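You operate a simulated robot arm through the tools that you are given. There is no shell and no other tool.

The job below is to be done with a simulated robot arm. You get a single attempt, and the scene is never put back.

TASK
Swap the scorched middle fuse for the spare of the same rating.
Fine: main lever off before a fuse moves and on again after; stand the old fuse in the red tray; leave the other fuses. Set down upright: fuse. Where these are worked on the way, their far stop is far enough and under half their travel is too little: main lever.

It is judged by the outcome, as a careful person would: the job done as asked, and still so three seconds after it is handed in. It fails if anything else is knocked over, pushed out of place, dropped, spilled or broken.

THE ROBOT
A 7-joint arm with a two-finger parallel gripper on a trunk, on a base that drives. Base frame: it is fixed to the floor where the robot stands at the start and does not move with it; the origin is under the middle of the robot, x ahead of it, y to its left, z up. Readings come in m, degrees, newtons and seconds.
With the tool pointing down near the work surface it reaches from about 0.34 to 0.74 m from the robot's upright axis, wherever it stands. Its first joint turns from -115.0 to 115.0 degrees. Places, roughly: inside of the red tray [0.7, -0.1, 0.9]; main lever [0.6, 0.1, 0.9]; middle fuse holder [0.5, 0.3, 1]. Payload 3.91 kg.
The TCP is the grasp point between the finger pads, 0.03 m short of the fingertips. In the tool frame z runs along the fingers and y along their closing line. Largest opening 0.11 m; finger width 0.02, thickness 0.01; the body of the gripper, 0.048 by 0.112 m, starts 0.055 m behind the TCP.
Orientation is told as [roll, pitch, yaw] about the base's x, y, z axes, in that order, counted from this pose: with the fingers straight down and closing along the base's y, the tool's x points along the base's -x, its y along +y and its z along -z.

THE INTERFACE
- The arm moves only by the tool play_rows. Its argument "rows" is a list of rows, each a list of 7 numbers: the closure in counts, from 0 (fully open) to 255 (shut), then the shift along the tool's x, y, z in m, then the turn, a rotation vector about the tool's x, y, z in degrees. In form: [[fingers, tx, ty, tz, wx, wy, wz], ...]. A call has 1 to 20 rows; each row is the pose to reach, as a shift and turn from the pose commanded when the call began, along the tool's axes at that moment. Rows are played at 5 a second. More than 0.05 m and 8.6 degrees between two rows, or a gripper value outside its range, and nothing of the call is played. Where a pose cannot be reached the arm comes as near as it can. A force on the tool above 90 N (or 10 N above the force at the start of the call, whichever is more), or a blocked arm, ends the call early, and 0.2 s more pass. The fingers move at their own pace (about 0.108 m/s each) and stop on an object; they squeeze with about 29 N. The grip force told is the motor's: it shows also when the fingers shut on nothing. Time passes only in rows, and 0.2 s behind the last, so rows that repeat a pose let the fingers close. The reply holds the time, the measured pose of the TCP, the force on the tool along the base axes, the opening and the grip force, in the units named above and with some noise, with the torque about the TCP (base axes, N m) and any sound that the robot's microphone picked up.
- Cameras (640 x 400 px; columns grow to the right, rows downward): "scene" is now at [0.0036, 0.202, 1.7394]; the picture's right is [0.52, -0.86, 0.00], its down [-0.69, -0.42, -0.59] and it looks along [0.51, 0.31, -0.81] (base axes); focal length 248 px, centre (320, 200). "wrist" rides on the gripper at [0.072, 0.017, -0.103] in the tool frame; the picture's right is [-0.23, 0.97, 0.00], its down [-0.76, -0.18, -0.62] and it looks along [-0.61, -0.14, 0.78] (tool axes); focal length 222 px, centre (320, 200).
- grab_frame(camera): a new picture of that camera. The clock stands still meanwhile.
- slide_trunk(by): slides the trunk up (or, below 0, down) by that many m; the arm and the scene camera ride with it, the base frame stays. It gives what a move gives, with no picture.
- drive_base(legs): drives the robot by 1 to 6 legs, each [ahead, turn to the left] in m and degrees, along the robot's own axes; the way and the turn of a leg run together, so that a leg with both is an arc; at most 1.5 m and 180 degrees a leg. The arm and the cameras ride along, it lands a little off, and it stops where it bumps. It gives what a move gives.
- pan_tilt(pan, tilt): turns the head with the scene camera to pan (to the left, within 155 degrees either way) and tilt (down, from -29 to 69), counted from straight ahead of the robot. It gives what a move gives.
- pixel_to_xyz(camera, pixels): there is no depth. For up to 12 entries [column, row, z] of the newest picture of that camera ("zoom" is the newest enlarged one), the place [x, y] in the base frame at which the ray of that pixel passes the height z, good to about 0.002 m, but the place of the scene camera against the robot may be out by one fixed shift of up to 0.025 m in any direction. The clock stands still meanwhile.
- zoom(camera, box): a new picture of the part [left, top, right, bottom] of that camera's present view, enlarged. The clock stands still meanwhile.
- close_job(): hands the job in; it is judged then, once.

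Unless the task says otherwise, let go and move clear before handing in.

The tools are called after "Call:" by a JSON object that holds its "name" and its "arguments". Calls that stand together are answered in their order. play_rows: Moves the arm, as the interface text tells. Its arguments: {"type":"object","properties":{"rows":{"type":"array"}},"required":["rows"]} The other tools are called the same way: slide_trunk (by) slides the trunk up or down; drive_base (legs) drives the base; pan_tilt (pan, tilt) turns the head that bears the scene camera; grab_frame (camera) takes a picture; pixel_to_xyz (camera, pixels) gives the place at which the rays of pixels pass given heights; zoom (camera, box) takes an enlarged picture of a part of a camera's view; close_job () hands the job in.

At the start:

```text
t: 0.0
eef_pos: [0.4327, 0.1371, 1.2844]
orientation: [0.0, 0.1, -0.2]
force: [-0.1, 0.6, 0.5]
torque: [0.02, 0.03, 0.0]
finger_gap: 0.1099
finger_force: 0.1
trunk travel left (down, up): [-0.85, 0.14]
robot x, y, heading: [0.0026, 0.0, -0.1]
head pan, tilt: [31.0, 53.7]
```

scene: 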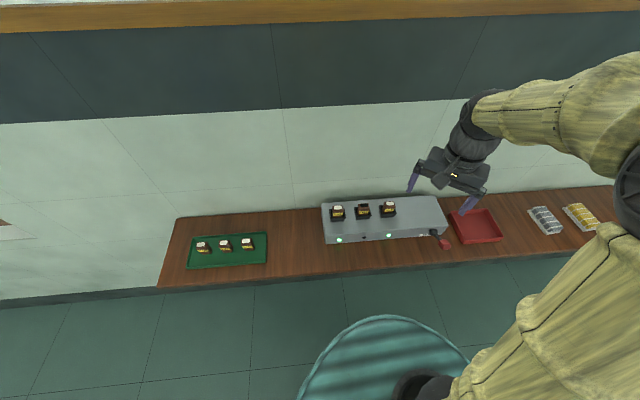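
wrist: 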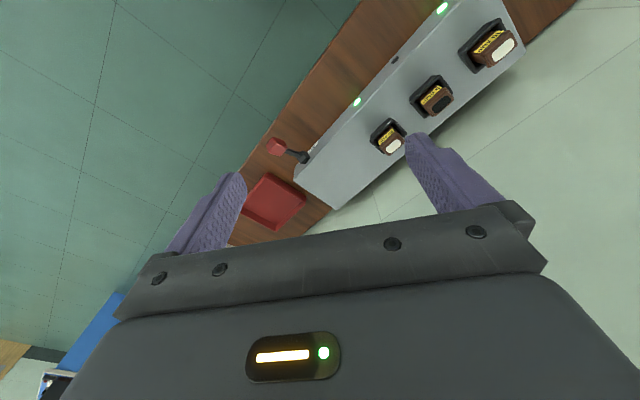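

The scene shows a grey fuse box (about columns 322-448, rows 195-243) with three fuses, a red-knobbed lever at about (443,241), a red tray at (477,225) and a green tray with three spares at (203-247,245). I'll zoom in on each to read the ratings and see the lever.

Call:
{"name": "zoom", "arguments": {"camera": "scene", "box": [310, 180, 470, 280]}}

Call:
{"name": "zoom", "arguments": {"camera": "scene", "box": [180, 220, 280, 282]}}

Call:
{"name": "zoom", "arguments": {"camera": "wrist", "box": [240, 0, 560, 200]}}

```text
4.00 times, centred on (390, 230) of scene
```

zoom: 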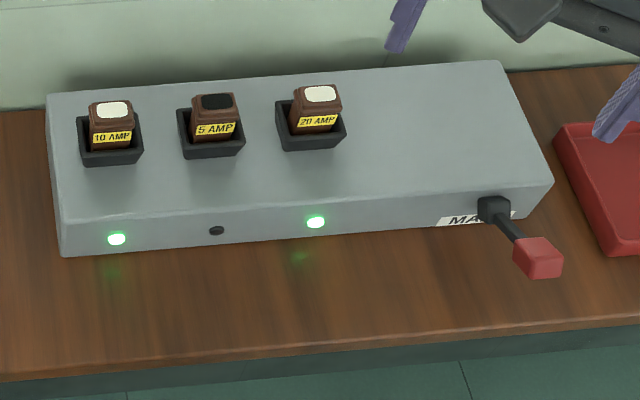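

```text
6.40 times, centred on (230, 251) of scene
```

zoom: 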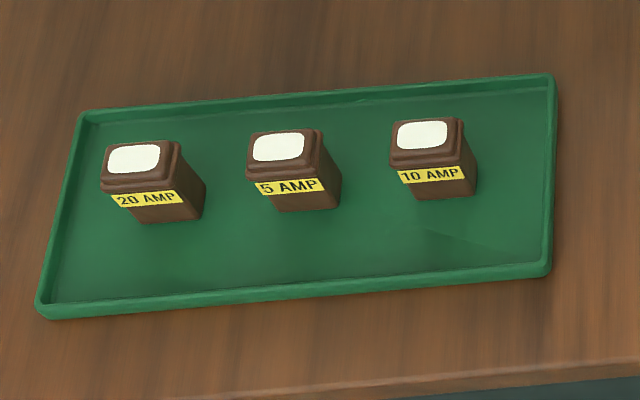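

```text
2.00 times, centred on (400, 100) of wrist
```

zoom: 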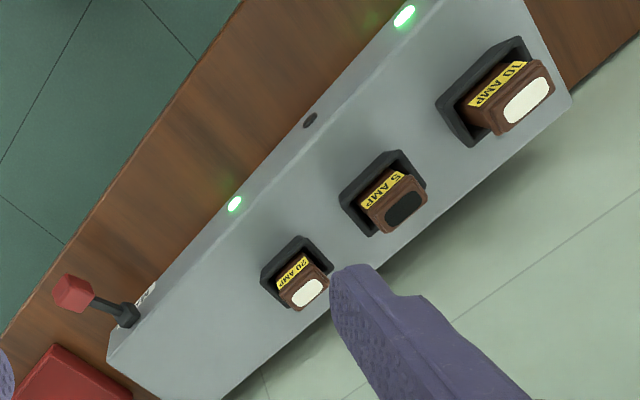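

The scorched middle fuse is a 5 AMP and the matching spare is the middle one in the green tray (zoomed at 290,170). Now I'll take places from both cameras at several heights to triangulate.

Call:
{"name": "pixel_to_xyz", "arguments": {"camera": "scene", "pixels": [[364.25, 205.25, 0.95], [364.25, 205.25, 1.0], [364.25, 205.25, 1.05], [338, 207, 1.0], [390, 203.3, 1.0], [444.5, 243.5, 0.85], [444.5, 243.5, 0.9], [444.5, 243.5, 0.95], [389, 235.5, 0.9], [389, 235.5, 0.95], [364.2, 237.7, 0.9], [339, 239.8, 0.9]]}}

Call:
{"name": "pixel_to_xyz", "arguments": {"camera": "wrist", "pixels": [[442.5, 103.5, 0.95], [442.5, 103.5, 1.0], [442.5, 103.5, 1.05], [503, 50, 1.0], [393.5, 146, 1.0], [276, 146.5, 0.85], [276, 146.5, 0.9], [276, 146.5, 0.95], [357.5, 102, 0.9], [357.5, 102, 0.95], [395, 60, 0.9], [442, 8, 0.9]]}}

```text
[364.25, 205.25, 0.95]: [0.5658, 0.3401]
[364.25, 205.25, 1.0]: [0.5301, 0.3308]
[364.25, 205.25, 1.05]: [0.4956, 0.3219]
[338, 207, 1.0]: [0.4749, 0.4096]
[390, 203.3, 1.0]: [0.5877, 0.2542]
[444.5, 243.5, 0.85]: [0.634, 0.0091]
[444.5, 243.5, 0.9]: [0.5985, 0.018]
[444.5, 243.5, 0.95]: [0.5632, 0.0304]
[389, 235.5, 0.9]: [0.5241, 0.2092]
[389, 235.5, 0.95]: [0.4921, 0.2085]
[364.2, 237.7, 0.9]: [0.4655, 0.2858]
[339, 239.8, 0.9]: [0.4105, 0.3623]
```

```text
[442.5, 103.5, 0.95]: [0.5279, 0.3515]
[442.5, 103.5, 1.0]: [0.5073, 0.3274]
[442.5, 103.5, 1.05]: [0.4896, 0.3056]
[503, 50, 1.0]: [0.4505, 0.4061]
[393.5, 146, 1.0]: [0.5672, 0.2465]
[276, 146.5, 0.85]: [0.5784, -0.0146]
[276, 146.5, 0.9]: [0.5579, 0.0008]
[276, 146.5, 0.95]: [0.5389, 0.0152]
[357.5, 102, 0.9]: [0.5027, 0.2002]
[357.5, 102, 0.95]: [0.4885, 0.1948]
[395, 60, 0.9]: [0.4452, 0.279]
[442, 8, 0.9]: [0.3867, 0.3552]
```

From both views, the fuse row runs along about 126° in the base frame, and the spare heights still need better baselines. I'll move the wrist camera to a second viewpoint nearer the lever (well above everything) to see how it is built.

Call:
{"name": "play_rows", "arguments": {"rows": [[0, 0, -0.03, 0.025, 0, 0, 0], [0, 0, -0.06, 0.05, 0, 0, 0], [0, 0, -0.09, 0.075, 0, 0, 0], [0, 0, -0.12, 0.1, 0, 0, 0], [0, 0, -0.15, 0.12, 0, 0, 0], [0, 0, -0.15, 0.12, 0, 0, 0]]}}

Call:
{"name": "grab_frame", "arguments": {"camera": "wrist"}}

```text
t: 1.4
eef_pos: [0.4338, -0.0118, 1.1663]
orientation: [-0.1, -0.1, 0.0]
force: [0.1, 0.4, 0.0]
torque: [0.03, 0.03, 0.0]
finger_gap: 0.1101
finger_force: 0.0
trunk travel left (down, up): [-0.85, 0.14]
robot x, y, heading: [0.0013, -0.0015, -0.1]
head pan, tilt: [31.0, 53.7]
```

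```text
taken
```

wrist: 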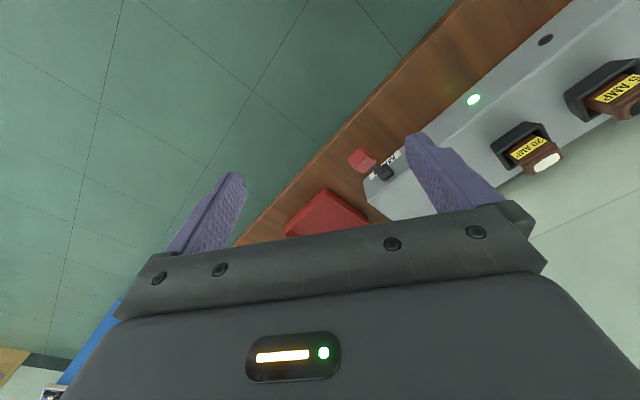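

Call:
{"name": "zoom", "arguments": {"camera": "wrist", "box": [280, 100, 480, 225]}}

Call:
{"name": "pixel_to_xyz", "arguments": {"camera": "wrist", "pixels": [[363, 159, 0.85], [363, 159, 0.9], [363, 159, 0.95], [384, 172, 0.85], [384, 172, 0.9], [384, 172, 0.95], [474, 99, 0.85], [474, 99, 0.9], [474, 99, 0.95], [547, 162, 0.95], [547, 162, 1.0], [547, 162, 1.05]]}}

```text
3.20 times, centred on (380, 162) of wrist
```

zoom: 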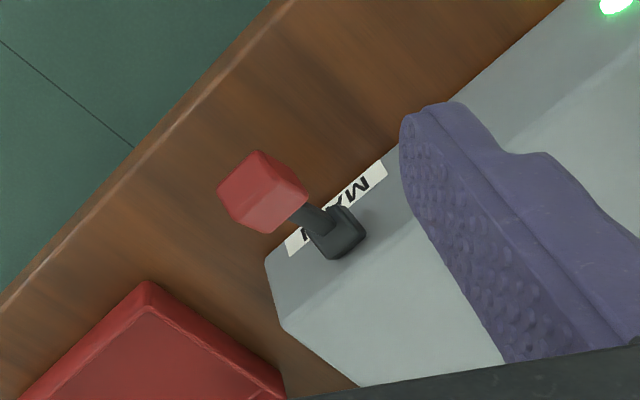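

```text
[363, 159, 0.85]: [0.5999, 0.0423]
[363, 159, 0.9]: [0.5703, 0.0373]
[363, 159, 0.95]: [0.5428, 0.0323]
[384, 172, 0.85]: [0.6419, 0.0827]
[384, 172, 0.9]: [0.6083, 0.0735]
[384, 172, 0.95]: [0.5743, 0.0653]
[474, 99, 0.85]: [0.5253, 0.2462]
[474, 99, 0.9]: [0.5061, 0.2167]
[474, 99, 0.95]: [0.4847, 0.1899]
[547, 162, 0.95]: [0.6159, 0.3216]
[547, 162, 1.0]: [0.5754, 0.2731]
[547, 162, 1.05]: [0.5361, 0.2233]
```

Triangulating the two wrist views puts the knob (363,159) at about (0.520, 0.028, 0.992) and its pivot (384,172) at about (0.582, 0.067, 0.941). So the lever sticks out and up from the box front, and off is most likely down. I'll turn the tool to yaw 36° and hover above the knob to refine this.

Call:
{"name": "play_rows", "arguments": {"rows": [[0, -0.0144, 0.0066, 0.0127, 0, 0, -6], [0, -0.0287, 0.0133, 0.0254, 0, 0, -12], [0, -0.0431, 0.0199, 0.0381, 0, 0, -18], [0, -0.0575, 0.0265, 0.0509, 0, 0, -24], [0, -0.0718, 0.0332, 0.0636, 0, 0, -30], [0, -0.0862, 0.0398, 0.0763, 0, 0, -36], [0, -0.0862, 0.0398, 0.0763, 0, 0, -36]]}}

Call:
{"name": "grab_frame", "arguments": {"camera": "wrist"}}

Call:
{"name": "grab_frame", "arguments": {"camera": "scene"}}

```text
t: 3.0
eef_pos: [0.5201, 0.0272, 1.0906]
orientation: [0.0, -0.1, 36.0]
force: [-0.9, 0.4, -0.1]
torque: [-0.03, 0.02, -0.01]
finger_gap: 0.1098
finger_force: 0.2
trunk travel left (down, up): [-0.85, 0.14]
robot x, y, heading: [-0.0012, -0.001, 0.2]
head pan, tilt: [31.0, 53.7]
```

```text
taken
```

wrist: 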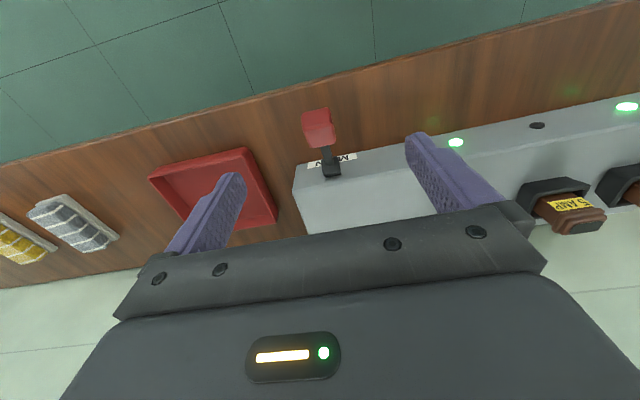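

```text
taken
```

scene: 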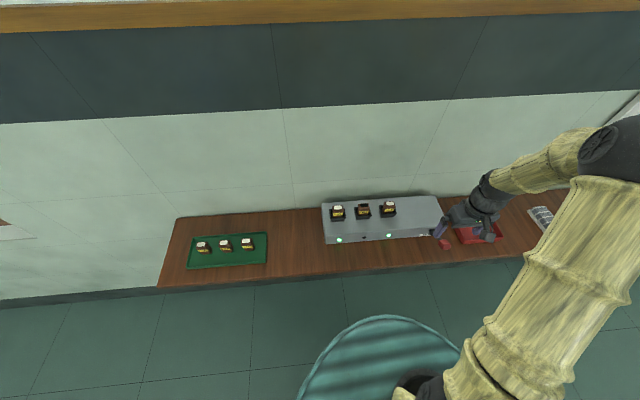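

The knob now shows at (319,128), nearly on the approach axis as predicted. I'll zoom in to refine its centre and size.

Call:
{"name": "zoom", "arguments": {"camera": "wrist", "box": [260, 85, 388, 205]}}

Call:
{"name": "pixel_to_xyz", "arguments": {"camera": "wrist", "pixels": [[319, 128, 0.95], [319, 128, 0.98], [319, 128, 1.0], [332, 170, 0.9], [332, 170, 0.94], [332, 170, 0.98], [293, 170, 0.97], [293, 170, 0.9], [455, 142, 0.94], [537, 125, 0.94], [627, 106, 0.94], [585, 215, 1.036]]}}

```text
3.33 times, centred on (324, 145) of wrist
```

zoom: 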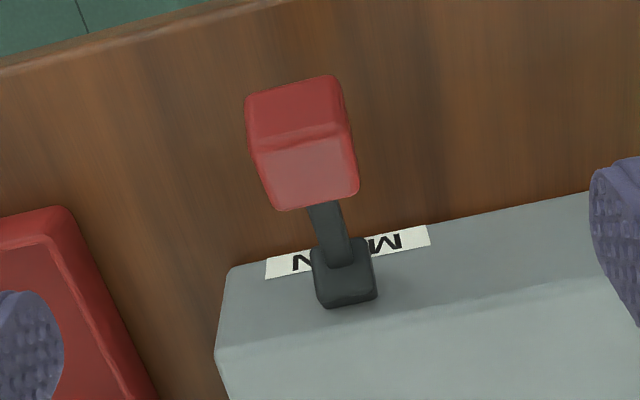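

```text
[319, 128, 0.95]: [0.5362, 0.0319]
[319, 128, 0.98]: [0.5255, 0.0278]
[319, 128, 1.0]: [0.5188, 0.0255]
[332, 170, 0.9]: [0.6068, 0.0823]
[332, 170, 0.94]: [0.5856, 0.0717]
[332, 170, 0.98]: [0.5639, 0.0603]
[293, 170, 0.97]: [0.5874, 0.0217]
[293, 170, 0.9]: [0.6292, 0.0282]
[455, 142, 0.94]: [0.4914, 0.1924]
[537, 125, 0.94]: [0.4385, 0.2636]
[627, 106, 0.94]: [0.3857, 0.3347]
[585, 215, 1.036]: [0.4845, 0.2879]
```

The box runs at yaw about 36.6°, with fuse spacing about 0.09 m. Before pushing the lever I want the bench height, so I'll shift sideways 0.15 m with the fingers shut for a good baseline.

Call:
{"name": "play_rows", "arguments": {"rows": [[255, 0, -0.03, 0, 0, 0, 0], [255, 0, -0.06, 0, 0, 0, 0], [255, 0, -0.09, 0, 0, 0, 0], [255, 0, -0.12, 0, 0, 0, 0], [255, 0, -0.15, 0, 0, 0, 0], [255, 0, -0.15, 0, 0, 0, 0]]}}

Call:
{"name": "grab_frame", "arguments": {"camera": "wrist"}}

Call:
{"name": "zoom", "arguments": {"camera": "wrist", "box": [380, 40, 604, 180]}}

```text
t: 4.4
eef_pos: [0.6068, -0.0958, 1.0902]
orientation: [0.0, 0.0, 36.0]
force: [0.4, 0.5, 0.4]
torque: [-0.03, 0.01, -0.01]
finger_gap: 0.0
finger_force: 29.1
trunk travel left (down, up): [-0.85, 0.14]
robot x, y, heading: [0.0002, 0.0015, 0.3]
head pan, tilt: [31.0, 53.7]
```

```text
taken
```

wrist: 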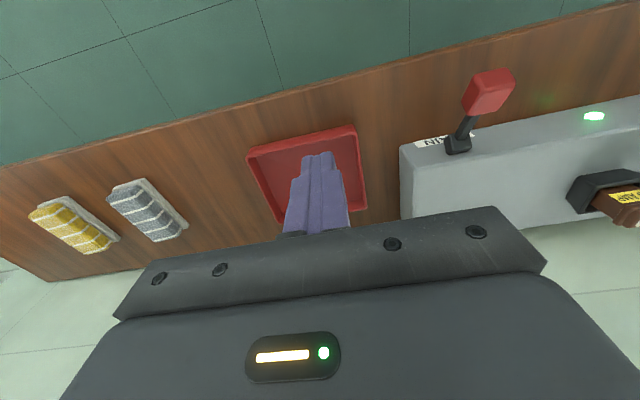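

```text
2.86 times, centred on (492, 110) of wrist
```

zoom: 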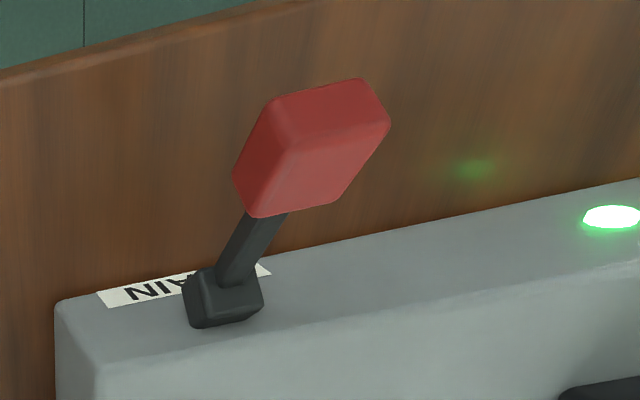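

The bench works out at z≈0.90 and the box top at ≈0.962, with the knob at about (0.525, 0.0285, 0.985) sticking out about 30° above horizontal. I'll go back over the knob with the fingers open and come down around it.

Call:
{"name": "play_rows", "arguments": {"rows": [[0, -0.0014, 0.03, 0, 0, 0, 0], [0, -0.0028, 0.06, 0, 0, 0, 0], [0, -0.0042, 0.09, 0, 0, 0, 0], [0, -0.0056, 0.12, 0, 0, 0, -0.3], [0, -0.0065, 0.1487, 0, 0, 0, -0.6], [0, -0.0065, 0.1487, 0.02, 0, 0, -0.6], [0, -0.0065, 0.1487, 0.045, 0, 0, -0.6], [0, -0.0065, 0.1487, 0.07, 0, 0, -0.6], [0, -0.0065, 0.1487, 0.095, 0, 0, -0.6], [0, -0.0065, 0.1487, 0.095, 0, 0, -0.6]]}}

Call:
{"name": "grab_frame", "arguments": {"camera": "wrist"}}

```text
t: 6.6
eef_pos: [0.5248, 0.0287, 0.9934]
orientation: [-0.2, 0.0, 36.6]
force: [-0.1, 0.2, 0.4]
torque: [0.01, 0.01, -0.02]
finger_gap: 0.11
finger_force: 0.1
trunk travel left (down, up): [-0.85, 0.14]
robot x, y, heading: [-0.0008, -0.0017, 0.1]
head pan, tilt: [31.0, 53.7]
```

```text
taken
```

wrist: 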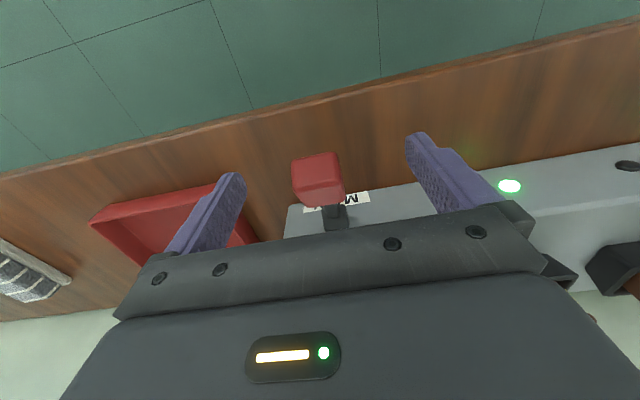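

The knob sits centred between the fingers at (318,180). I'll close on it and hold still.

Call:
{"name": "play_rows", "arguments": {"rows": [[255, 0, 0, 0, 0, 0, 0], [255, 0, 0, 0, 0, 0, 0], [255, 0, 0, 0, 0, 0, 0]]}}

Call:
{"name": "grab_frame", "arguments": {"camera": "wrist"}}

```text
t: 7.4
eef_pos: [0.5248, 0.029, 0.9922]
orientation: [-0.1, 0.0, 36.5]
force: [1.2, -1.2, -0.4]
torque: [-0.39, -0.3, -0.31]
finger_gap: 0.0281
finger_force: 45.1
trunk travel left (down, up): [-0.85, 0.14]
robot x, y, heading: [-0.0005, -0.0001, -0.0]
head pan, tilt: [31.0, 53.7]
```

```text
taken
```

wrist: 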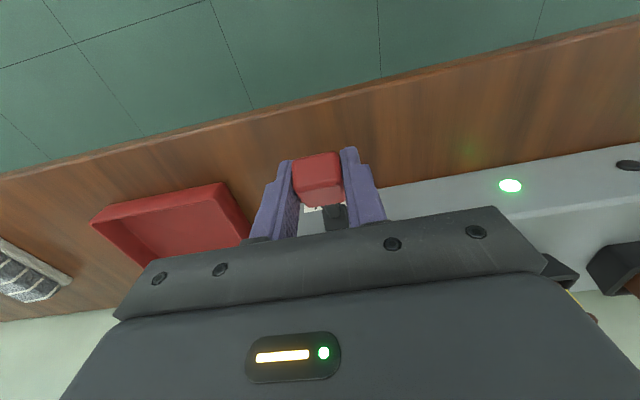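

Gripped at a 28 mm gap with small forces. I'll test a small step down along the lever's arc (about 10°) and watch the force.

Call:
{"name": "play_rows", "arguments": {"rows": [[255, 0.002, 0, 0.004, 0, 0, 0], [255, 0.004, 0, 0.008, 0, 0, 0], [255, 0.006, 0, 0.013, 0, 0, 0], [255, 0.006, 0, 0.013, 0, 0, 0]]}}

Call:
{"name": "zoom", "arguments": {"camera": "wrist", "box": [260, 100, 420, 220]}}

```text
t: 8.4
eef_pos: [0.5213, 0.0243, 0.9807]
orientation: [-0.1, -0.2, 36.5]
force: [7.7, -1.8, 15.8]
torque: [0.63, -1.21, -0.74]
finger_gap: 0.028
finger_force: 45.3
trunk travel left (down, up): [-0.85, 0.14]
robot x, y, heading: [0.0002, 0.0027, -0.2]
head pan, tilt: [31.0, 53.7]
```

```text
3.33 times, centred on (340, 160) of wrist
```

zoom: 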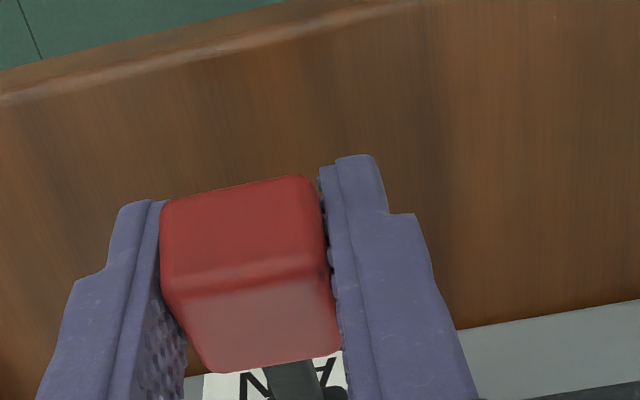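

The knob moved with the fingers, resisting with about 16 N (a stiff but moving lever). I'll carry on down the arc in small steps.

Call:
{"name": "play_rows", "arguments": {"rows": [[255, 0.0012, 0, 0.005, 0, 0, 0], [255, 0.0025, 0, 0.01, 0, 0, 0], [255, 0.0037, 0, 0.015, 0, 0, 0], [255, 0.0045, 0, 0.02, 0, 0, 0], [255, 0.0045, 0, 0.02, 0, 0, 0]]}}

Call:
{"name": "grab_frame", "arguments": {"camera": "wrist"}}

```text
t: 9.6
eef_pos: [0.5163, 0.0226, 0.9605]
orientation: [0.0, 0.1, 36.5]
force: [3.1, -5.7, 13.8]
torque: [0.44, -1.09, -0.73]
finger_gap: 0.0282
finger_force: 45.0
trunk travel left (down, up): [-0.85, 0.14]
robot x, y, heading: [0.0005, 0.0003, 0.2]
head pan, tilt: [31.0, 53.7]
```

```text
taken
```

wrist: 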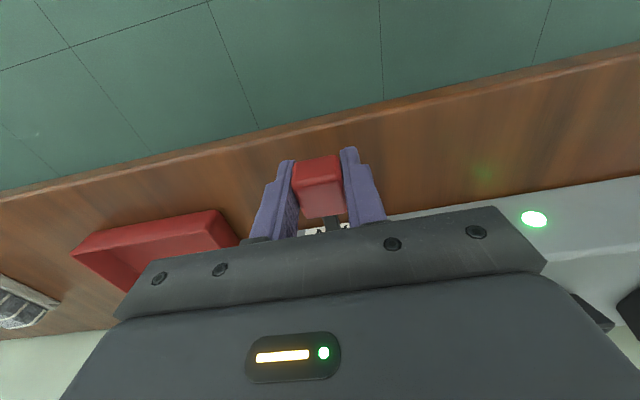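

Still moving smoothly at about 14 N, and the LED at (534,219) is still lit. I'll continue down, keeping the fingertips just above the bench.

Call:
{"name": "play_rows", "arguments": {"rows": [[255, 0.0003, 0, 0.005, 0, 0, 0], [255, 0.0003, 0, 0.01, 0, 0, 0], [255, -0.0002, 0, 0.015, 0, 0, 0], [255, -0.001, 0, 0.02, 0, 0, 0], [255, -0.001, 0, 0.02, 0, 0, 0]]}}

Call:
{"name": "grab_frame", "arguments": {"camera": "wrist"}}

```text
t: 10.8
eef_pos: [0.5166, 0.0214, 0.9412]
orientation: [0.0, 0.0, 36.5]
force: [-5.7, -12.1, 14.0]
torque: [0.58, -0.95, -0.55]
finger_gap: 0.0278
finger_force: 45.3
trunk travel left (down, up): [-0.85, 0.14]
robot x, y, heading: [-0.0005, -0.0008, 0.3]
head pan, tilt: [31.0, 53.7]
```

```text
taken
```

wrist: 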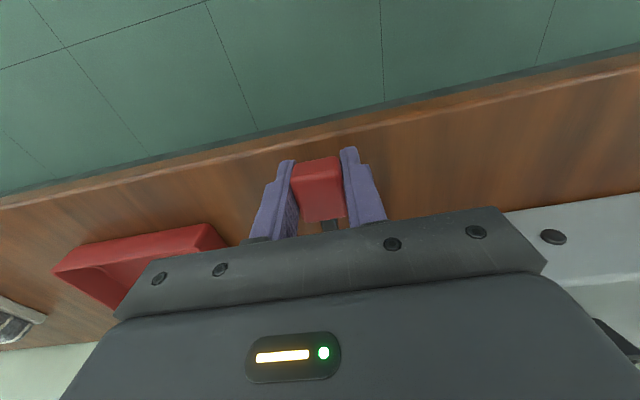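

The LED at (553,237) has gone dark, so the main is off. I'll ease outward slightly and go on a few millimetres towards the stop, watching the force and the bench clearance.

Call:
{"name": "play_rows", "arguments": {"rows": [[255, 0.0015, 0, 0.002, 0, 0, 0], [255, 0.0015, 0, 0.004, 0, 0, 0], [255, 0.001, 0, 0.006, 0, 0, 0], [255, 0.001, 0, 0.008, 0, 0, 0], [255, 0.001, 0, 0.008, 0, 0, 0]]}}

Call:
{"name": "zoom", "arguments": {"camera": "wrist", "box": [240, 120, 400, 240]}}

```text
t: 12.0
eef_pos: [0.5172, 0.0229, 0.9333]
orientation: [-0.1, -0.2, 36.7]
force: [5.5, -7.5, 16.6]
torque: [0.85, -1.07, -0.79]
finger_gap: 0.0281
finger_force: 44.4
trunk travel left (down, up): [-0.85, 0.14]
robot x, y, heading: [0.0007, -0.002, 0.3]
head pan, tilt: [31.0, 53.7]
```

```text
3.33 times, centred on (320, 180) of wrist
```

zoom: 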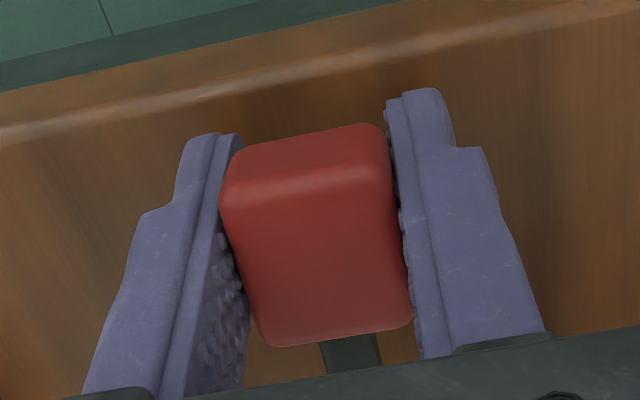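

Force is steady at 17 N with no stop yet, and the fingertips are only about 3 mm above the bench. I'll let go, rise, shut the fingers and press the knob down from above to find the stop.

Call:
{"name": "play_rows", "arguments": {"rows": [[140, 0, 0, 0, 0, 0, 0], [140, 0, 0, 0, 0, 0, 0], [140, 0, 0, -0.03, 0, 0, 0], [140, 0, 0, -0.065, 0, 0, 0], [255, 0, 0, -0.065, 0, 0, 0], [255, 0, 0, -0.065, 0, 0, 0]]}}

Call:
{"name": "grab_frame", "arguments": {"camera": "wrist"}}

Call:
{"name": "zoom", "arguments": {"camera": "scene", "box": [310, 180, 470, 280]}}

```text
t: 13.4
eef_pos: [0.5152, 0.021, 0.9968]
orientation: [0.0, 0.1, 36.4]
force: [0.2, 0.3, 0.9]
torque: [0.0, 0.02, 0.0]
finger_gap: 0.0
finger_force: 29.3
trunk travel left (down, up): [-0.85, 0.14]
robot x, y, heading: [0.0019, -0.0019, 0.1]
head pan, tilt: [31.0, 53.7]
```

```text
taken
```

wrist: 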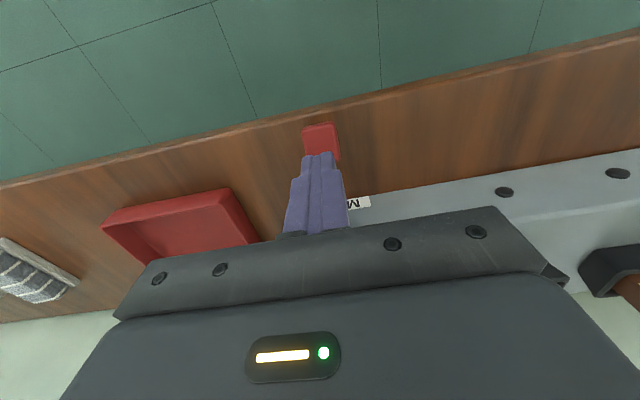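

```text
4.00 times, centred on (390, 230) of scene
```

zoom: 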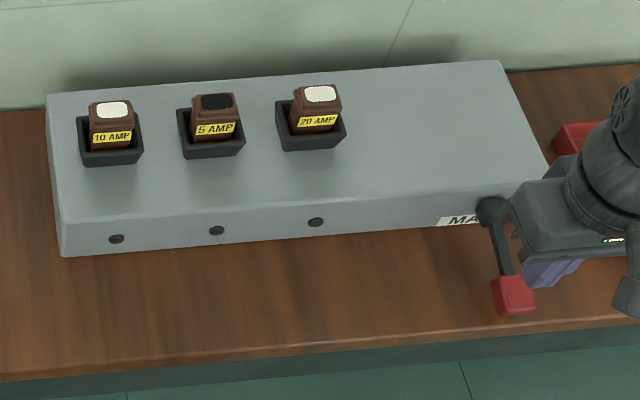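

All three indicators are dark in the scene zoom and the lever is down at (513,295). I'll press on the knob with the shut fingertips to check that it is at its far stop.

Call:
{"name": "play_rows", "arguments": {"rows": [[255, 0, 0, 0.015, 0, 0, 0], [255, 0, 0, 0.022, 0, 0, 0], [255, 0, 0, 0.027, 0, 0, 0], [255, 0, 0, 0.031, 0, 0, 0], [255, 0, 0, 0.034, 0, 0, 0], [255, 0, 0, 0.034, 0, 0, 0]]}}

Call:
{"name": "zoom", "arguments": {"camera": "wrist", "box": [240, 80, 400, 200]}}

```text
t: 14.8
eef_pos: [0.5162, 0.0237, 0.9667]
orientation: [-0.5, -0.6, 36.5]
force: [4.7, -0.8, 56.9]
torque: [0.43, -0.5, -0.6]
finger_gap: 0.0001
finger_force: 29.1
trunk travel left (down, up): [-0.85, 0.14]
robot x, y, heading: [-0.0014, 0.0026, 0.3]
head pan, tilt: [31.0, 53.7]
```

```text
3.33 times, centred on (320, 140) of wrist
```

zoom: 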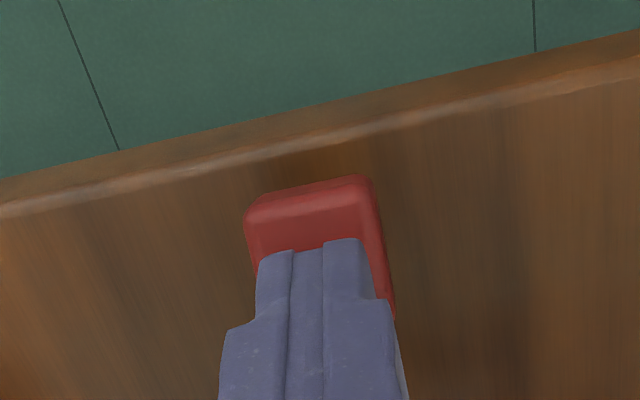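

The force rose to 57 N with the knob barely moving, so the lever is at its far stop. I'll lift straight up, then cross to hover about 0.1 m above the middle fuse.

Call:
{"name": "play_rows", "arguments": {"rows": [[255, 0, 0, -0.04, 0, 0, 0], [255, 0, 0, -0.085, 0, 0, 0], [255, 0, 0, -0.13, 0, 0, 0], [255, 0, 0, -0.173, 0, 0, 0], [100, -0.0195, 0.0307, -0.173, 0, 0, 0], [0, -0.0389, 0.0613, -0.173, 0, 0, 0], [0, -0.0584, 0.092, -0.173, 0, 0, 0], [0, -0.0778, 0.1227, -0.173, 0, 0, 0], [0, -0.0973, 0.1533, -0.173, 0, 0, 0], [0, -0.1167, 0.184, -0.173, 0, 0, 0], [0, -0.1362, 0.2146, -0.173, 0, 0, 0], [0, -0.1556, 0.2453, -0.173, 0, 0, 0], [0, -0.1556, 0.2453, -0.173, 0, 0, 0]]}}

Call:
{"name": "grab_frame", "arguments": {"camera": "wrist"}}

Call:
{"name": "grab_frame", "arguments": {"camera": "scene"}}

```text
t: 17.6
eef_pos: [0.4916, 0.3137, 1.138]
orientation: [0.0, -0.1, 36.4]
force: [-0.3, -0.7, 0.0]
torque: [0.02, -0.01, 0.02]
finger_gap: 0.1101
finger_force: 0.0
trunk travel left (down, up): [-0.85, 0.14]
robot x, y, heading: [-0.0025, 0.0041, 0.2]
head pan, tilt: [31.0, 53.7]
```

```text
taken
```

wrist: 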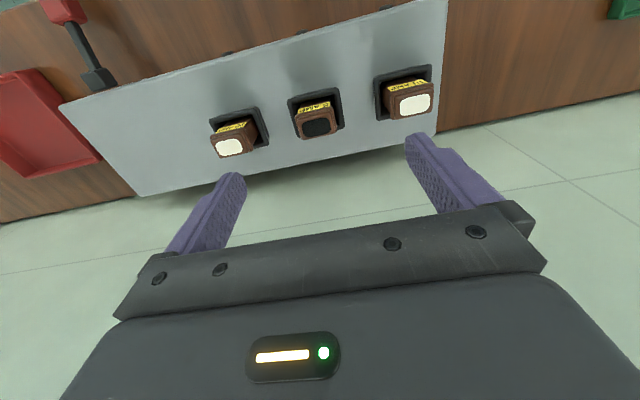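

```text
taken
```

scene: 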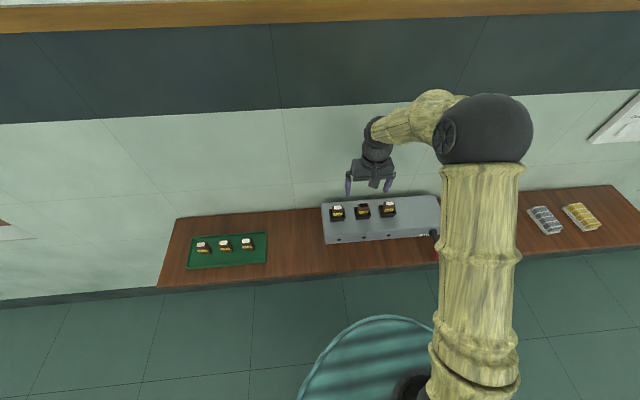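

The middle fuse's scorched cap is at (318,126), on the approach axis as planned. I'll zoom in for edges and holder clearance.

Call:
{"name": "zoom", "arguments": {"camera": "wrist", "box": [260, 70, 388, 150]}}

Call:
{"name": "pixel_to_xyz", "arguments": {"camera": "wrist", "pixels": [[318, 127, 1.02], [318, 127, 1.036], [318, 127, 1.05], [229, 147, 1.036], [415, 104, 1.036], [318, 127, 1.0], [229, 147, 1.02], [415, 104, 1.02]]}}

```text
5.00 times, centred on (324, 110) of wrist
```

zoom: 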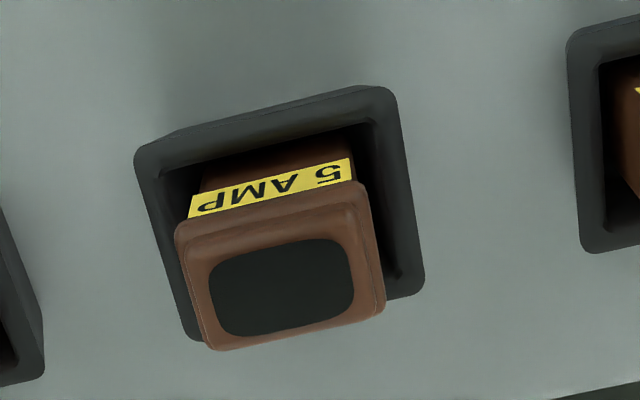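

```text
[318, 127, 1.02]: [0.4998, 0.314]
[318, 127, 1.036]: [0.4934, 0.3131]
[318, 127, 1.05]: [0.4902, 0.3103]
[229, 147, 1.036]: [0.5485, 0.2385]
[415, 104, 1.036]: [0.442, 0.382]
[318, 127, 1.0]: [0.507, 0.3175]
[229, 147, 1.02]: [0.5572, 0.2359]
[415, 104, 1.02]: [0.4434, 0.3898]
```

The cap is about 35 mm wide with its top at z≈1.036 at about (0.495, 0.3116), and the holder rim is at z≈0.99. I'll narrow the fingers to about 62 mm and come down so the tips stay just above the holder rim.

Call:
{"name": "play_rows", "arguments": {"rows": [[110, -0.0015, -0.0037, 0, 0, 0, 0], [110, -0.0015, -0.0037, 0.03, 0, 0, 0], [110, -0.0015, -0.0037, 0.06, 0, 0, 0], [110, -0.0015, -0.0037, 0.085, 0, 0, 0], [110, -0.0015, -0.0037, 0.1, 0, 0, 0], [110, -0.0015, -0.0037, 0.109, 0, 0, 0], [110, -0.0015, -0.0037, 0.109, 0, 0, 0]]}}

Call:
{"name": "grab_frame", "arguments": {"camera": "wrist"}}

```text
t: 19.2
eef_pos: [0.4993, 0.3101, 1.0275]
orientation: [-0.2, 0.1, 36.5]
force: [0.5, 0.1, -0.3]
torque: [-0.01, -0.02, 0.0]
finger_gap: 0.0626
finger_force: 0.0
trunk travel left (down, up): [-0.85, 0.14]
robot x, y, heading: [-0.0031, 0.0001, -0.1]
head pan, tilt: [31.0, 53.7]
```

```text
taken
```

wrist: 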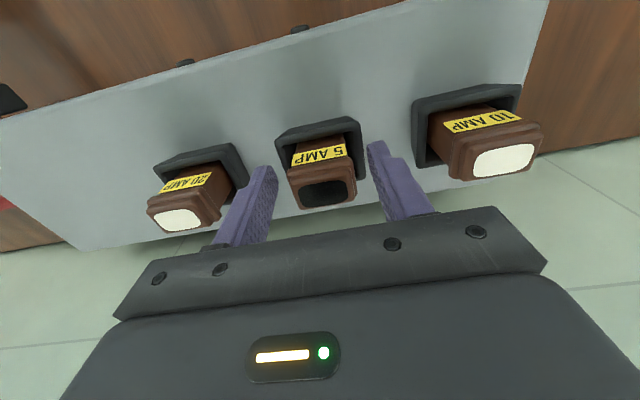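

The fuse cap is at (322,192), between the fingers but about 4 mm towards the front of the pad centre. I'll zoom to check before closing.

Call:
{"name": "zoom", "arguments": {"camera": "wrist", "box": [230, 100, 422, 220]}}

```text
3.33 times, centred on (326, 160) of wrist
```

zoom: 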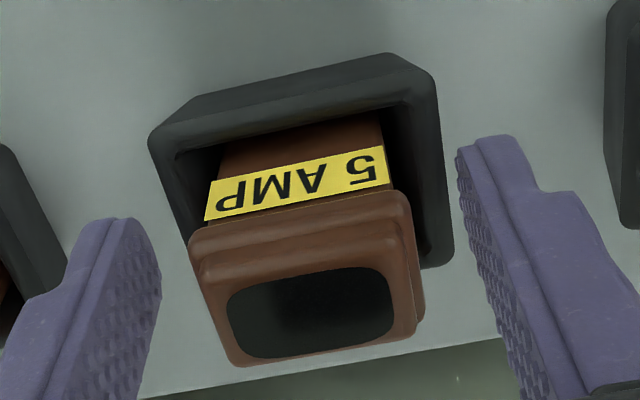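

The fuse has a cap wider than its body and sits cleanly in the holder. I'll shift about 4 mm towards the front to centre the pads, then close.

Call:
{"name": "play_rows", "arguments": {"rows": [[110, 0.004, 0.001, 0, 0, 0, 0], [110, 0.004, 0.001, 0, 0, 0, 0], [255, 0.004, 0.001, 0, 0, 0, 0], [255, 0.004, 0.001, 0, 0, 0, 0], [255, 0.004, 0.001, 0, 0, 0, 0]]}}

Call:
{"name": "zoom", "arguments": {"camera": "wrist", "box": [230, 100, 422, 220]}}

```text
t: 20.4
eef_pos: [0.4931, 0.3101, 1.0282]
orientation: [0.0, 0.0, 36.6]
force: [0.4, 1.1, 1.6]
torque: [0.07, 0.07, -0.03]
finger_gap: 0.0332
finger_force: 29.0
trunk travel left (down, up): [-0.85, 0.14]
robot x, y, heading: [0.003, -0.0001, -0.1]
head pan, tilt: [31.0, 53.7]
```

```text
3.33 times, centred on (326, 160) of wrist
```

zoom: 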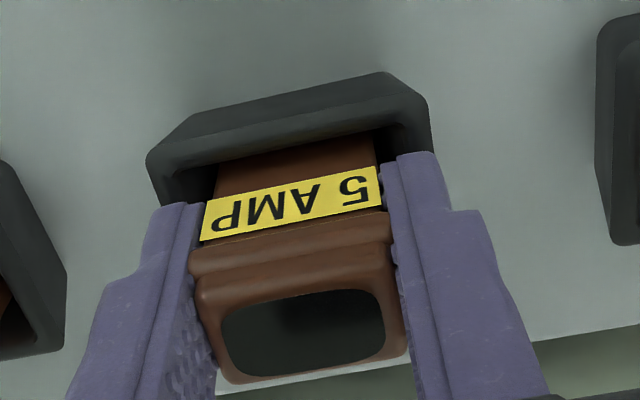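

Gripped at 33 mm with negligible side force; this picture is my reference for how a seated fuse sits in the grip. I'll lift straight up slowly at first.

Call:
{"name": "play_rows", "arguments": {"rows": [[255, 0, 0, -0.005, 0, 0, 0], [255, 0, 0, -0.01, 0, 0, 0], [255, 0, 0, -0.02, 0, 0, 0], [255, 0, 0, -0.03, 0, 0, 0], [255, 0, 0, -0.045, 0, 0, 0], [255, 0, 0, -0.065, 0, 0, 0], [255, 0, 0, -0.09, 0, 0, 0], [255, 0, 0, -0.12, 0, 0, 0], [255, 0, 0, -0.12, 0, 0, 0]]}}

Call:
{"name": "grab_frame", "arguments": {"camera": "wrist"}}

Call:
{"name": "zoom", "arguments": {"camera": "scene", "box": [310, 150, 470, 250]}}

```text
t: 22.4
eef_pos: [0.4954, 0.3083, 1.1458]
orientation: [0.0, 0.0, 36.5]
force: [-0.3, 0.3, -0.6]
torque: [-0.01, 0.0, 0.01]
finger_gap: 0.0332
finger_force: 28.8
trunk travel left (down, up): [-0.85, 0.14]
robot x, y, heading: [0.0027, 0.0011, -0.1]
head pan, tilt: [31.0, 53.7]
```

```text
taken
```

wrist: 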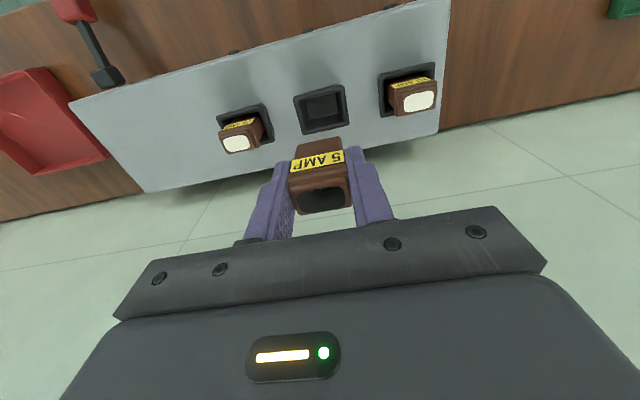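

```text
4.00 times, centred on (390, 200) of scene
```

zoom: 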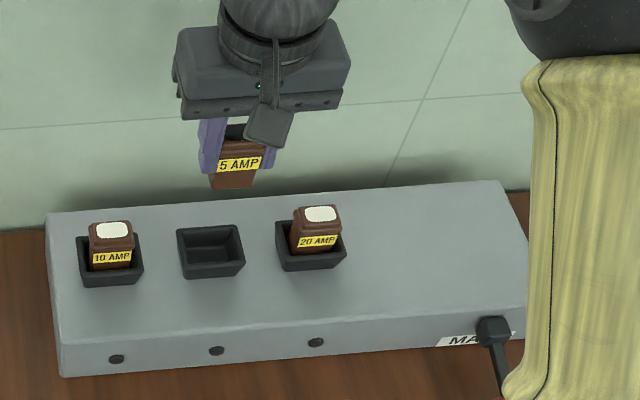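

The fuse came out cleanly and the empty socket shows at (321,110). I'll zoom in to measure the socket opening and the fuse in the grip.

Call:
{"name": "zoom", "arguments": {"camera": "wrist", "box": [256, 70, 384, 150]}}

Call:
{"name": "zoom", "arguments": {"camera": "wrist", "box": [230, 100, 422, 220]}}

```text
5.00 times, centred on (320, 110) of wrist
```

zoom: 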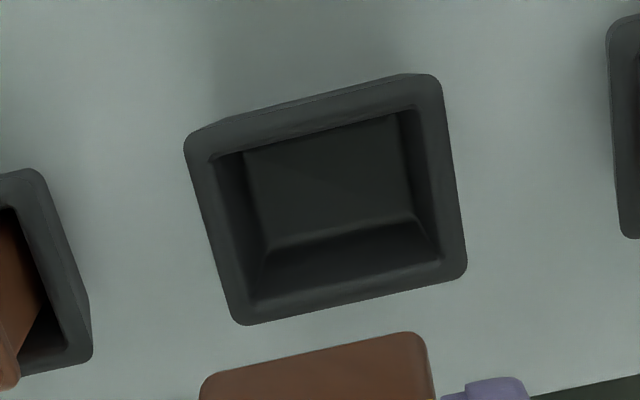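

```text
3.33 times, centred on (326, 160) of wrist
```

zoom: 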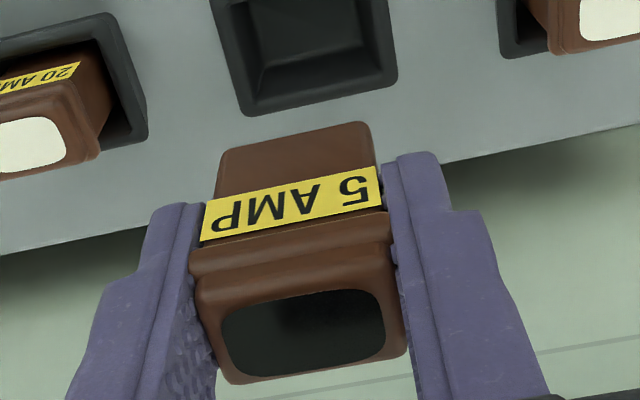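

The socket opening is about 42 mm against a fuse of about 33 mm, so the fit has a few millimetres of play. I'll carry the old fuse high over to the red tray (centre near (0.70, -0.07)) and look before lowering.

Call:
{"name": "play_rows", "arguments": {"rows": [[255, 0.0064, -0.0427, 0, 0, 0, 0], [255, 0.0129, -0.0854, 0, 0, 0, 0], [255, 0.0193, -0.1282, 0, 0, 0, 0], [255, 0.0257, -0.1709, 0, 0, 0, 0], [255, 0.0322, -0.2136, 0, 0, 0, 0], [255, 0.0386, -0.2563, 0, 0, 0, 0], [255, 0.045, -0.299, 0, 0, 0, 0], [255, 0.0514, -0.3418, 0, 0, 0, 0], [255, 0.0579, -0.3845, 0, 0, 0, 0], [255, 0.0643, -0.4272, 0, 0, 0, 0], [255, 0.0643, -0.4272, 0.03, 0, 0, 0], [255, 0.0643, -0.4272, 0.05, 0, 0, 0], [255, 0.0643, -0.4272, 0.05, 0, 0, 0]]}}

Call:
{"name": "grab_frame", "arguments": {"camera": "wrist"}}

Call:
{"name": "grab_frame", "arguments": {"camera": "scene"}}

```text
t: 25.2
eef_pos: [0.6969, -0.0722, 1.0991]
orientation: [0.0, 0.0, 36.5]
force: [-0.2, -1.2, -1.1]
torque: [-0.03, 0.01, 0.0]
finger_gap: 0.0333
finger_force: 28.9
trunk travel left (down, up): [-0.85, 0.14]
robot x, y, heading: [-0.0018, -0.0012, 0.2]
head pan, tilt: [31.0, 53.7]
```

```text
taken
```

wrist: 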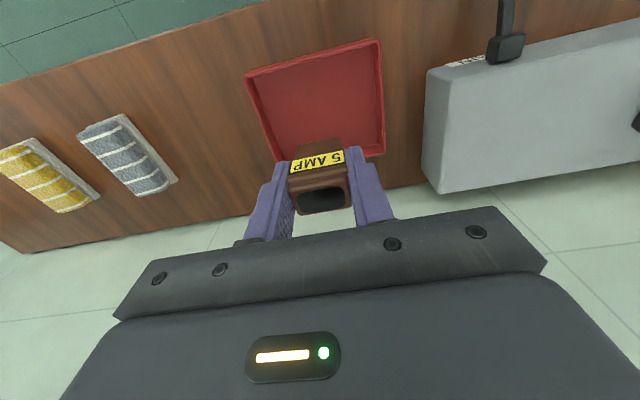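

```text
taken
```

scene: 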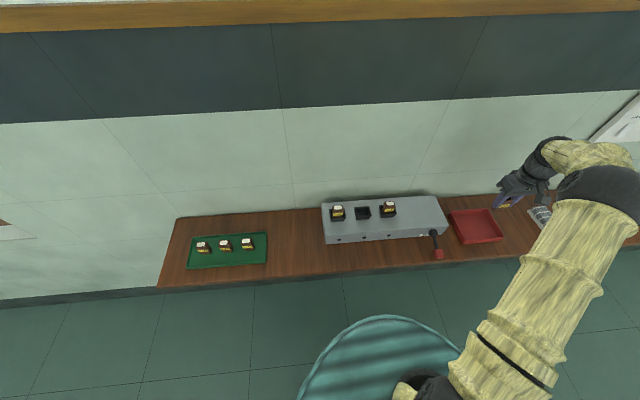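

The approach axis meets the tray floor near (320,99), which is about its middle. I'll lower to about 1.5 cm above where I expect contact.

Call:
{"name": "play_rows", "arguments": {"rows": [[255, 0, 0, 0.03, 0, 0, 0], [255, 0, 0, 0.06, 0, 0, 0], [255, 0, 0, 0.09, 0, 0, 0], [255, 0, 0, 0.115, 0, 0, 0], [255, 0, 0, 0.13, 0, 0, 0], [255, 0, 0, 0.13, 0, 0, 0]]}}

Call:
{"name": "grab_frame", "arguments": {"camera": "wrist"}}

Call:
{"name": "zoom", "arguments": {"camera": "scene", "box": [430, 170, 590, 270]}}

```text
t: 26.6
eef_pos: [0.6997, -0.0727, 0.9677]
orientation: [-0.1, 0.0, 36.6]
force: [0.6, 0.1, -0.6]
torque: [-0.01, 0.02, 0.0]
finger_gap: 0.0335
finger_force: 29.3
trunk travel left (down, up): [-0.85, 0.14]
robot x, y, heading: [0.001, 0.0013, 0.2]
head pan, tilt: [31.0, 53.7]
```

```text
taken
```

wrist: 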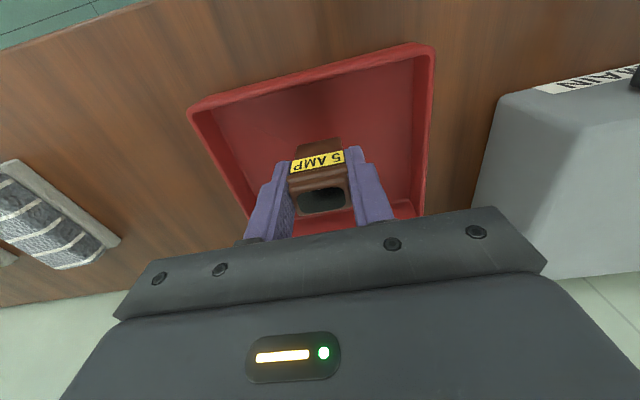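

```text
4.00 times, centred on (510, 220) of scene
```

zoom: 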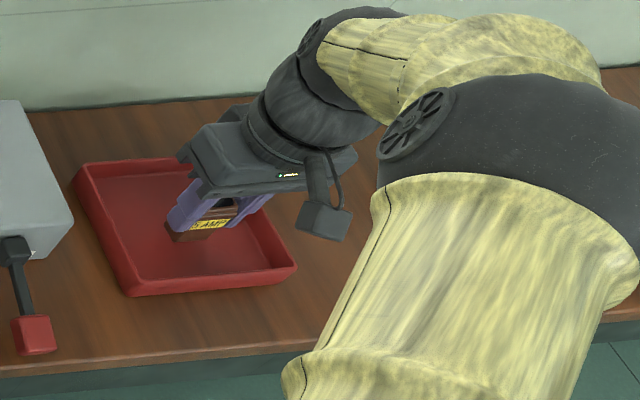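

The fuse is inside the tray with the fingers clear of the rim. I'll lower in small steps and watch for contact.

Call:
{"name": "play_rows", "arguments": {"rows": [[255, 0, 0, 0.003, 0, 0, 0], [255, 0, 0, 0.006, 0, 0, 0], [255, 0, 0, 0.009, 0, 0, 0], [255, 0, 0, 0.009, 0, 0, 0]]}}

```text
t: 27.6
eef_pos: [0.6971, -0.0711, 0.9587]
orientation: [0.0, 0.0, 36.5]
force: [0.4, -0.1, -0.2]
torque: [0.02, 0.02, 0.03]
finger_gap: 0.0335
finger_force: 28.3
trunk travel left (down, up): [-0.85, 0.14]
robot x, y, heading: [-0.0015, 0.0038, -0.0]
head pan, tilt: [31.0, 53.7]
```

No contact yet at z 0.958. I'll keep stepping down 2 mm at a time.

Call:
{"name": "play_rows", "arguments": {"rows": [[255, 0, 0, 0.002, 0, 0, 0], [255, 0, 0, 0.004, 0, 0, 0], [255, 0, 0, 0.004, 0, 0, 0]]}}

```text
t: 28.4
eef_pos: [0.6975, -0.0718, 0.958]
orientation: [-0.2, -0.2, 36.5]
force: [-0.2, 0.4, 11.9]
torque: [0.07, 0.08, -0.01]
finger_gap: 0.0332
finger_force: 28.9
trunk travel left (down, up): [-0.85, 0.14]
robot x, y, heading: [-0.0017, -0.0014, -0.1]
head pan, tilt: [31.0, 53.7]
```

Contact: 12 N upward at a commanded height of 0.954. I'll ease off half a millimetre, open partway, and look.

Call:
{"name": "play_rows", "arguments": {"rows": [[255, 0, 0, -0.0006, 0, 0, 0], [200, 0, 0, -0.0006, 0, 0, 0], [130, 0, 0, -0.0006, 0, 0, 0], [130, 0, 0, -0.0006, 0, 0, 0]]}}

Call:
{"name": "grab_frame", "arguments": {"camera": "wrist"}}

```text
t: 29.4
eef_pos: [0.6981, -0.0712, 0.9554]
orientation: [-0.1, 0.1, 36.6]
force: [-0.1, -0.6, -0.1]
torque: [-0.02, 0.0, -0.01]
finger_gap: 0.054
finger_force: 0.1
trunk travel left (down, up): [-0.85, 0.14]
robot x, y, heading: [0.0037, -0.0001, -0.2]
head pan, tilt: [31.0, 53.7]
```

```text
taken
```

wrist: 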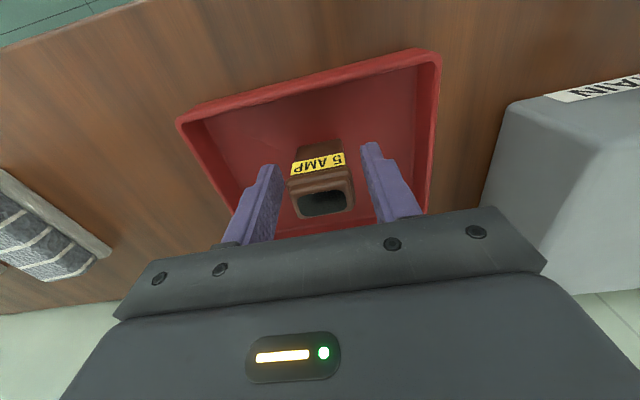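

The old fuse stands free at (320,180) in the tray. I'll rise straight up and then head across high, along the fuse-row direction, to the green tray.

Call:
{"name": "play_rows", "arguments": {"rows": [[130, 0, 0, -0.0385, 0, 0, 0], [130, 0, 0, -0.077, 0, 0, 0], [130, 0, 0, -0.1155, 0, 0, 0], [130, 0, 0, -0.154, 0, 0, 0], [130, 0, 0, -0.1924, 0, 0, 0], [130, 0, 0.046, -0.1924, 0, 0, 0], [130, -0.0006, 0.092, -0.1924, 0, 0, 0], [130, -0.0009, 0.138, -0.1924, 0, 0, 0], [130, -0.0012, 0.184, -0.1924, 0, 0, 0], [130, -0.0015, 0.23, -0.1924, 0, 0, 0], [130, -0.0018, 0.276, -0.1924, 0, 0, 0], [130, -0.0021, 0.322, -0.1924, 0, 0, 0], [130, -0.0024, 0.368, -0.1924, 0, 0, 0], [130, -0.0027, 0.414, -0.1924, 0, 0, 0], [130, -0.003, 0.46, -0.1924, 0, 0, 0], [130, -0.0033, 0.506, -0.1924, 0, 0, 0], [130, -0.0036, 0.552, -0.1924, 0, 0, 0], [130, -0.0039, 0.598, -0.1924, 0, 0, 0], [130, -0.0042, 0.644, -0.1924, 0, 0, 0]]}}

Call:
{"name": "zoom", "arguments": {"camera": "scene", "box": [390, 180, 518, 260]}}

```text
t: 33.4
eef_pos: [0.3174, 0.4506, 1.1479]
orientation: [0.0, 0.0, 36.5]
force: [-0.4, -0.2, 0.2]
torque: [0.01, -0.01, -0.02]
finger_gap: 0.0541
finger_force: 0.1
trunk travel left (down, up): [-0.85, 0.14]
robot x, y, heading: [0.0014, 0.0018, 0.2]
head pan, tilt: [31.0, 53.7]
```

```text
5.00 times, centred on (454, 220) of scene
```

zoom: 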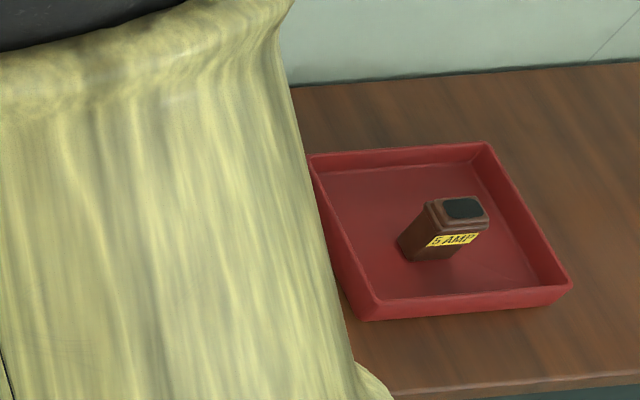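

The old fuse stands upright in the red tray. I'll continue to the spare's position and look down on it.

Call:
{"name": "play_rows", "arguments": {"rows": [[100, -0.0002, 0.04, 0, 0, 0, 0], [100, -0.0004, 0.08, 0, 0, 0, 0], [100, -0.0007, 0.12, 0, 0, 0, 0], [100, -0.001, 0.16, 0, 0, 0, 0], [100, -0.0012, 0.2, 0, 0, 0, 0], [100, -0.0015, 0.24, 0, 0, 0, 0], [100, -0.0017, 0.2796, 0, 0, 0, 0], [100, -0.0017, 0.2796, 0.03, 0, 0, 0], [100, -0.0017, 0.2796, 0.06, 0, 0, 0], [100, -0.0017, 0.2796, 0.06, 0, 0, 0]]}}

Call:
{"name": "grab_frame", "arguments": {"camera": "wrist"}}

Call:
{"name": "grab_frame", "arguments": {"camera": "scene"}}

```text
t: 35.6
eef_pos: [0.1525, 0.6721, 1.0853]
orientation: [-0.1, 0.0, 36.5]
force: [0.5, 0.1, 0.0]
torque: [0.04, 0.0, -0.03]
finger_gap: 0.0668
finger_force: 0.1
trunk travel left (down, up): [-0.85, 0.14]
robot x, y, heading: [-0.0013, 0.0035, 0.1]
head pan, tilt: [31.0, 53.7]
```

```text
taken
```

wrist: 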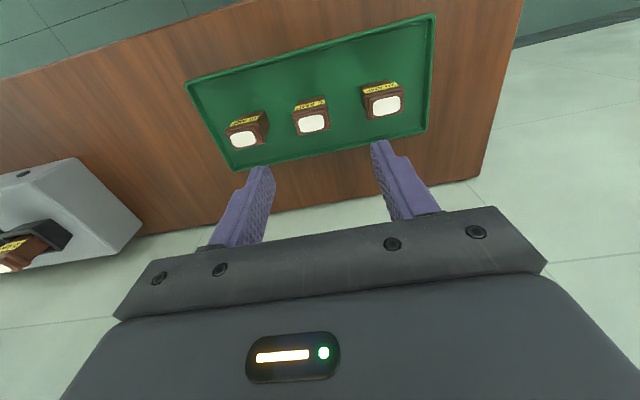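

```text
taken
```

scene: 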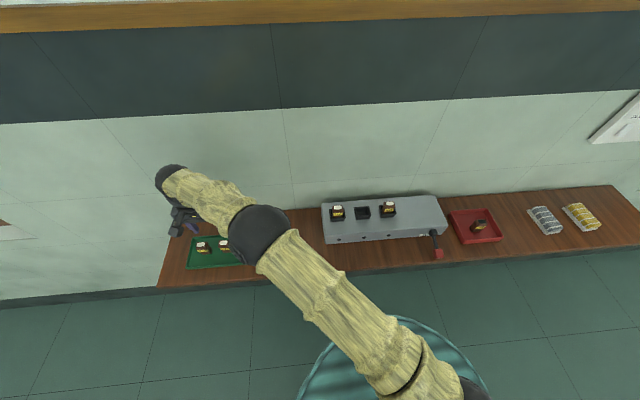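

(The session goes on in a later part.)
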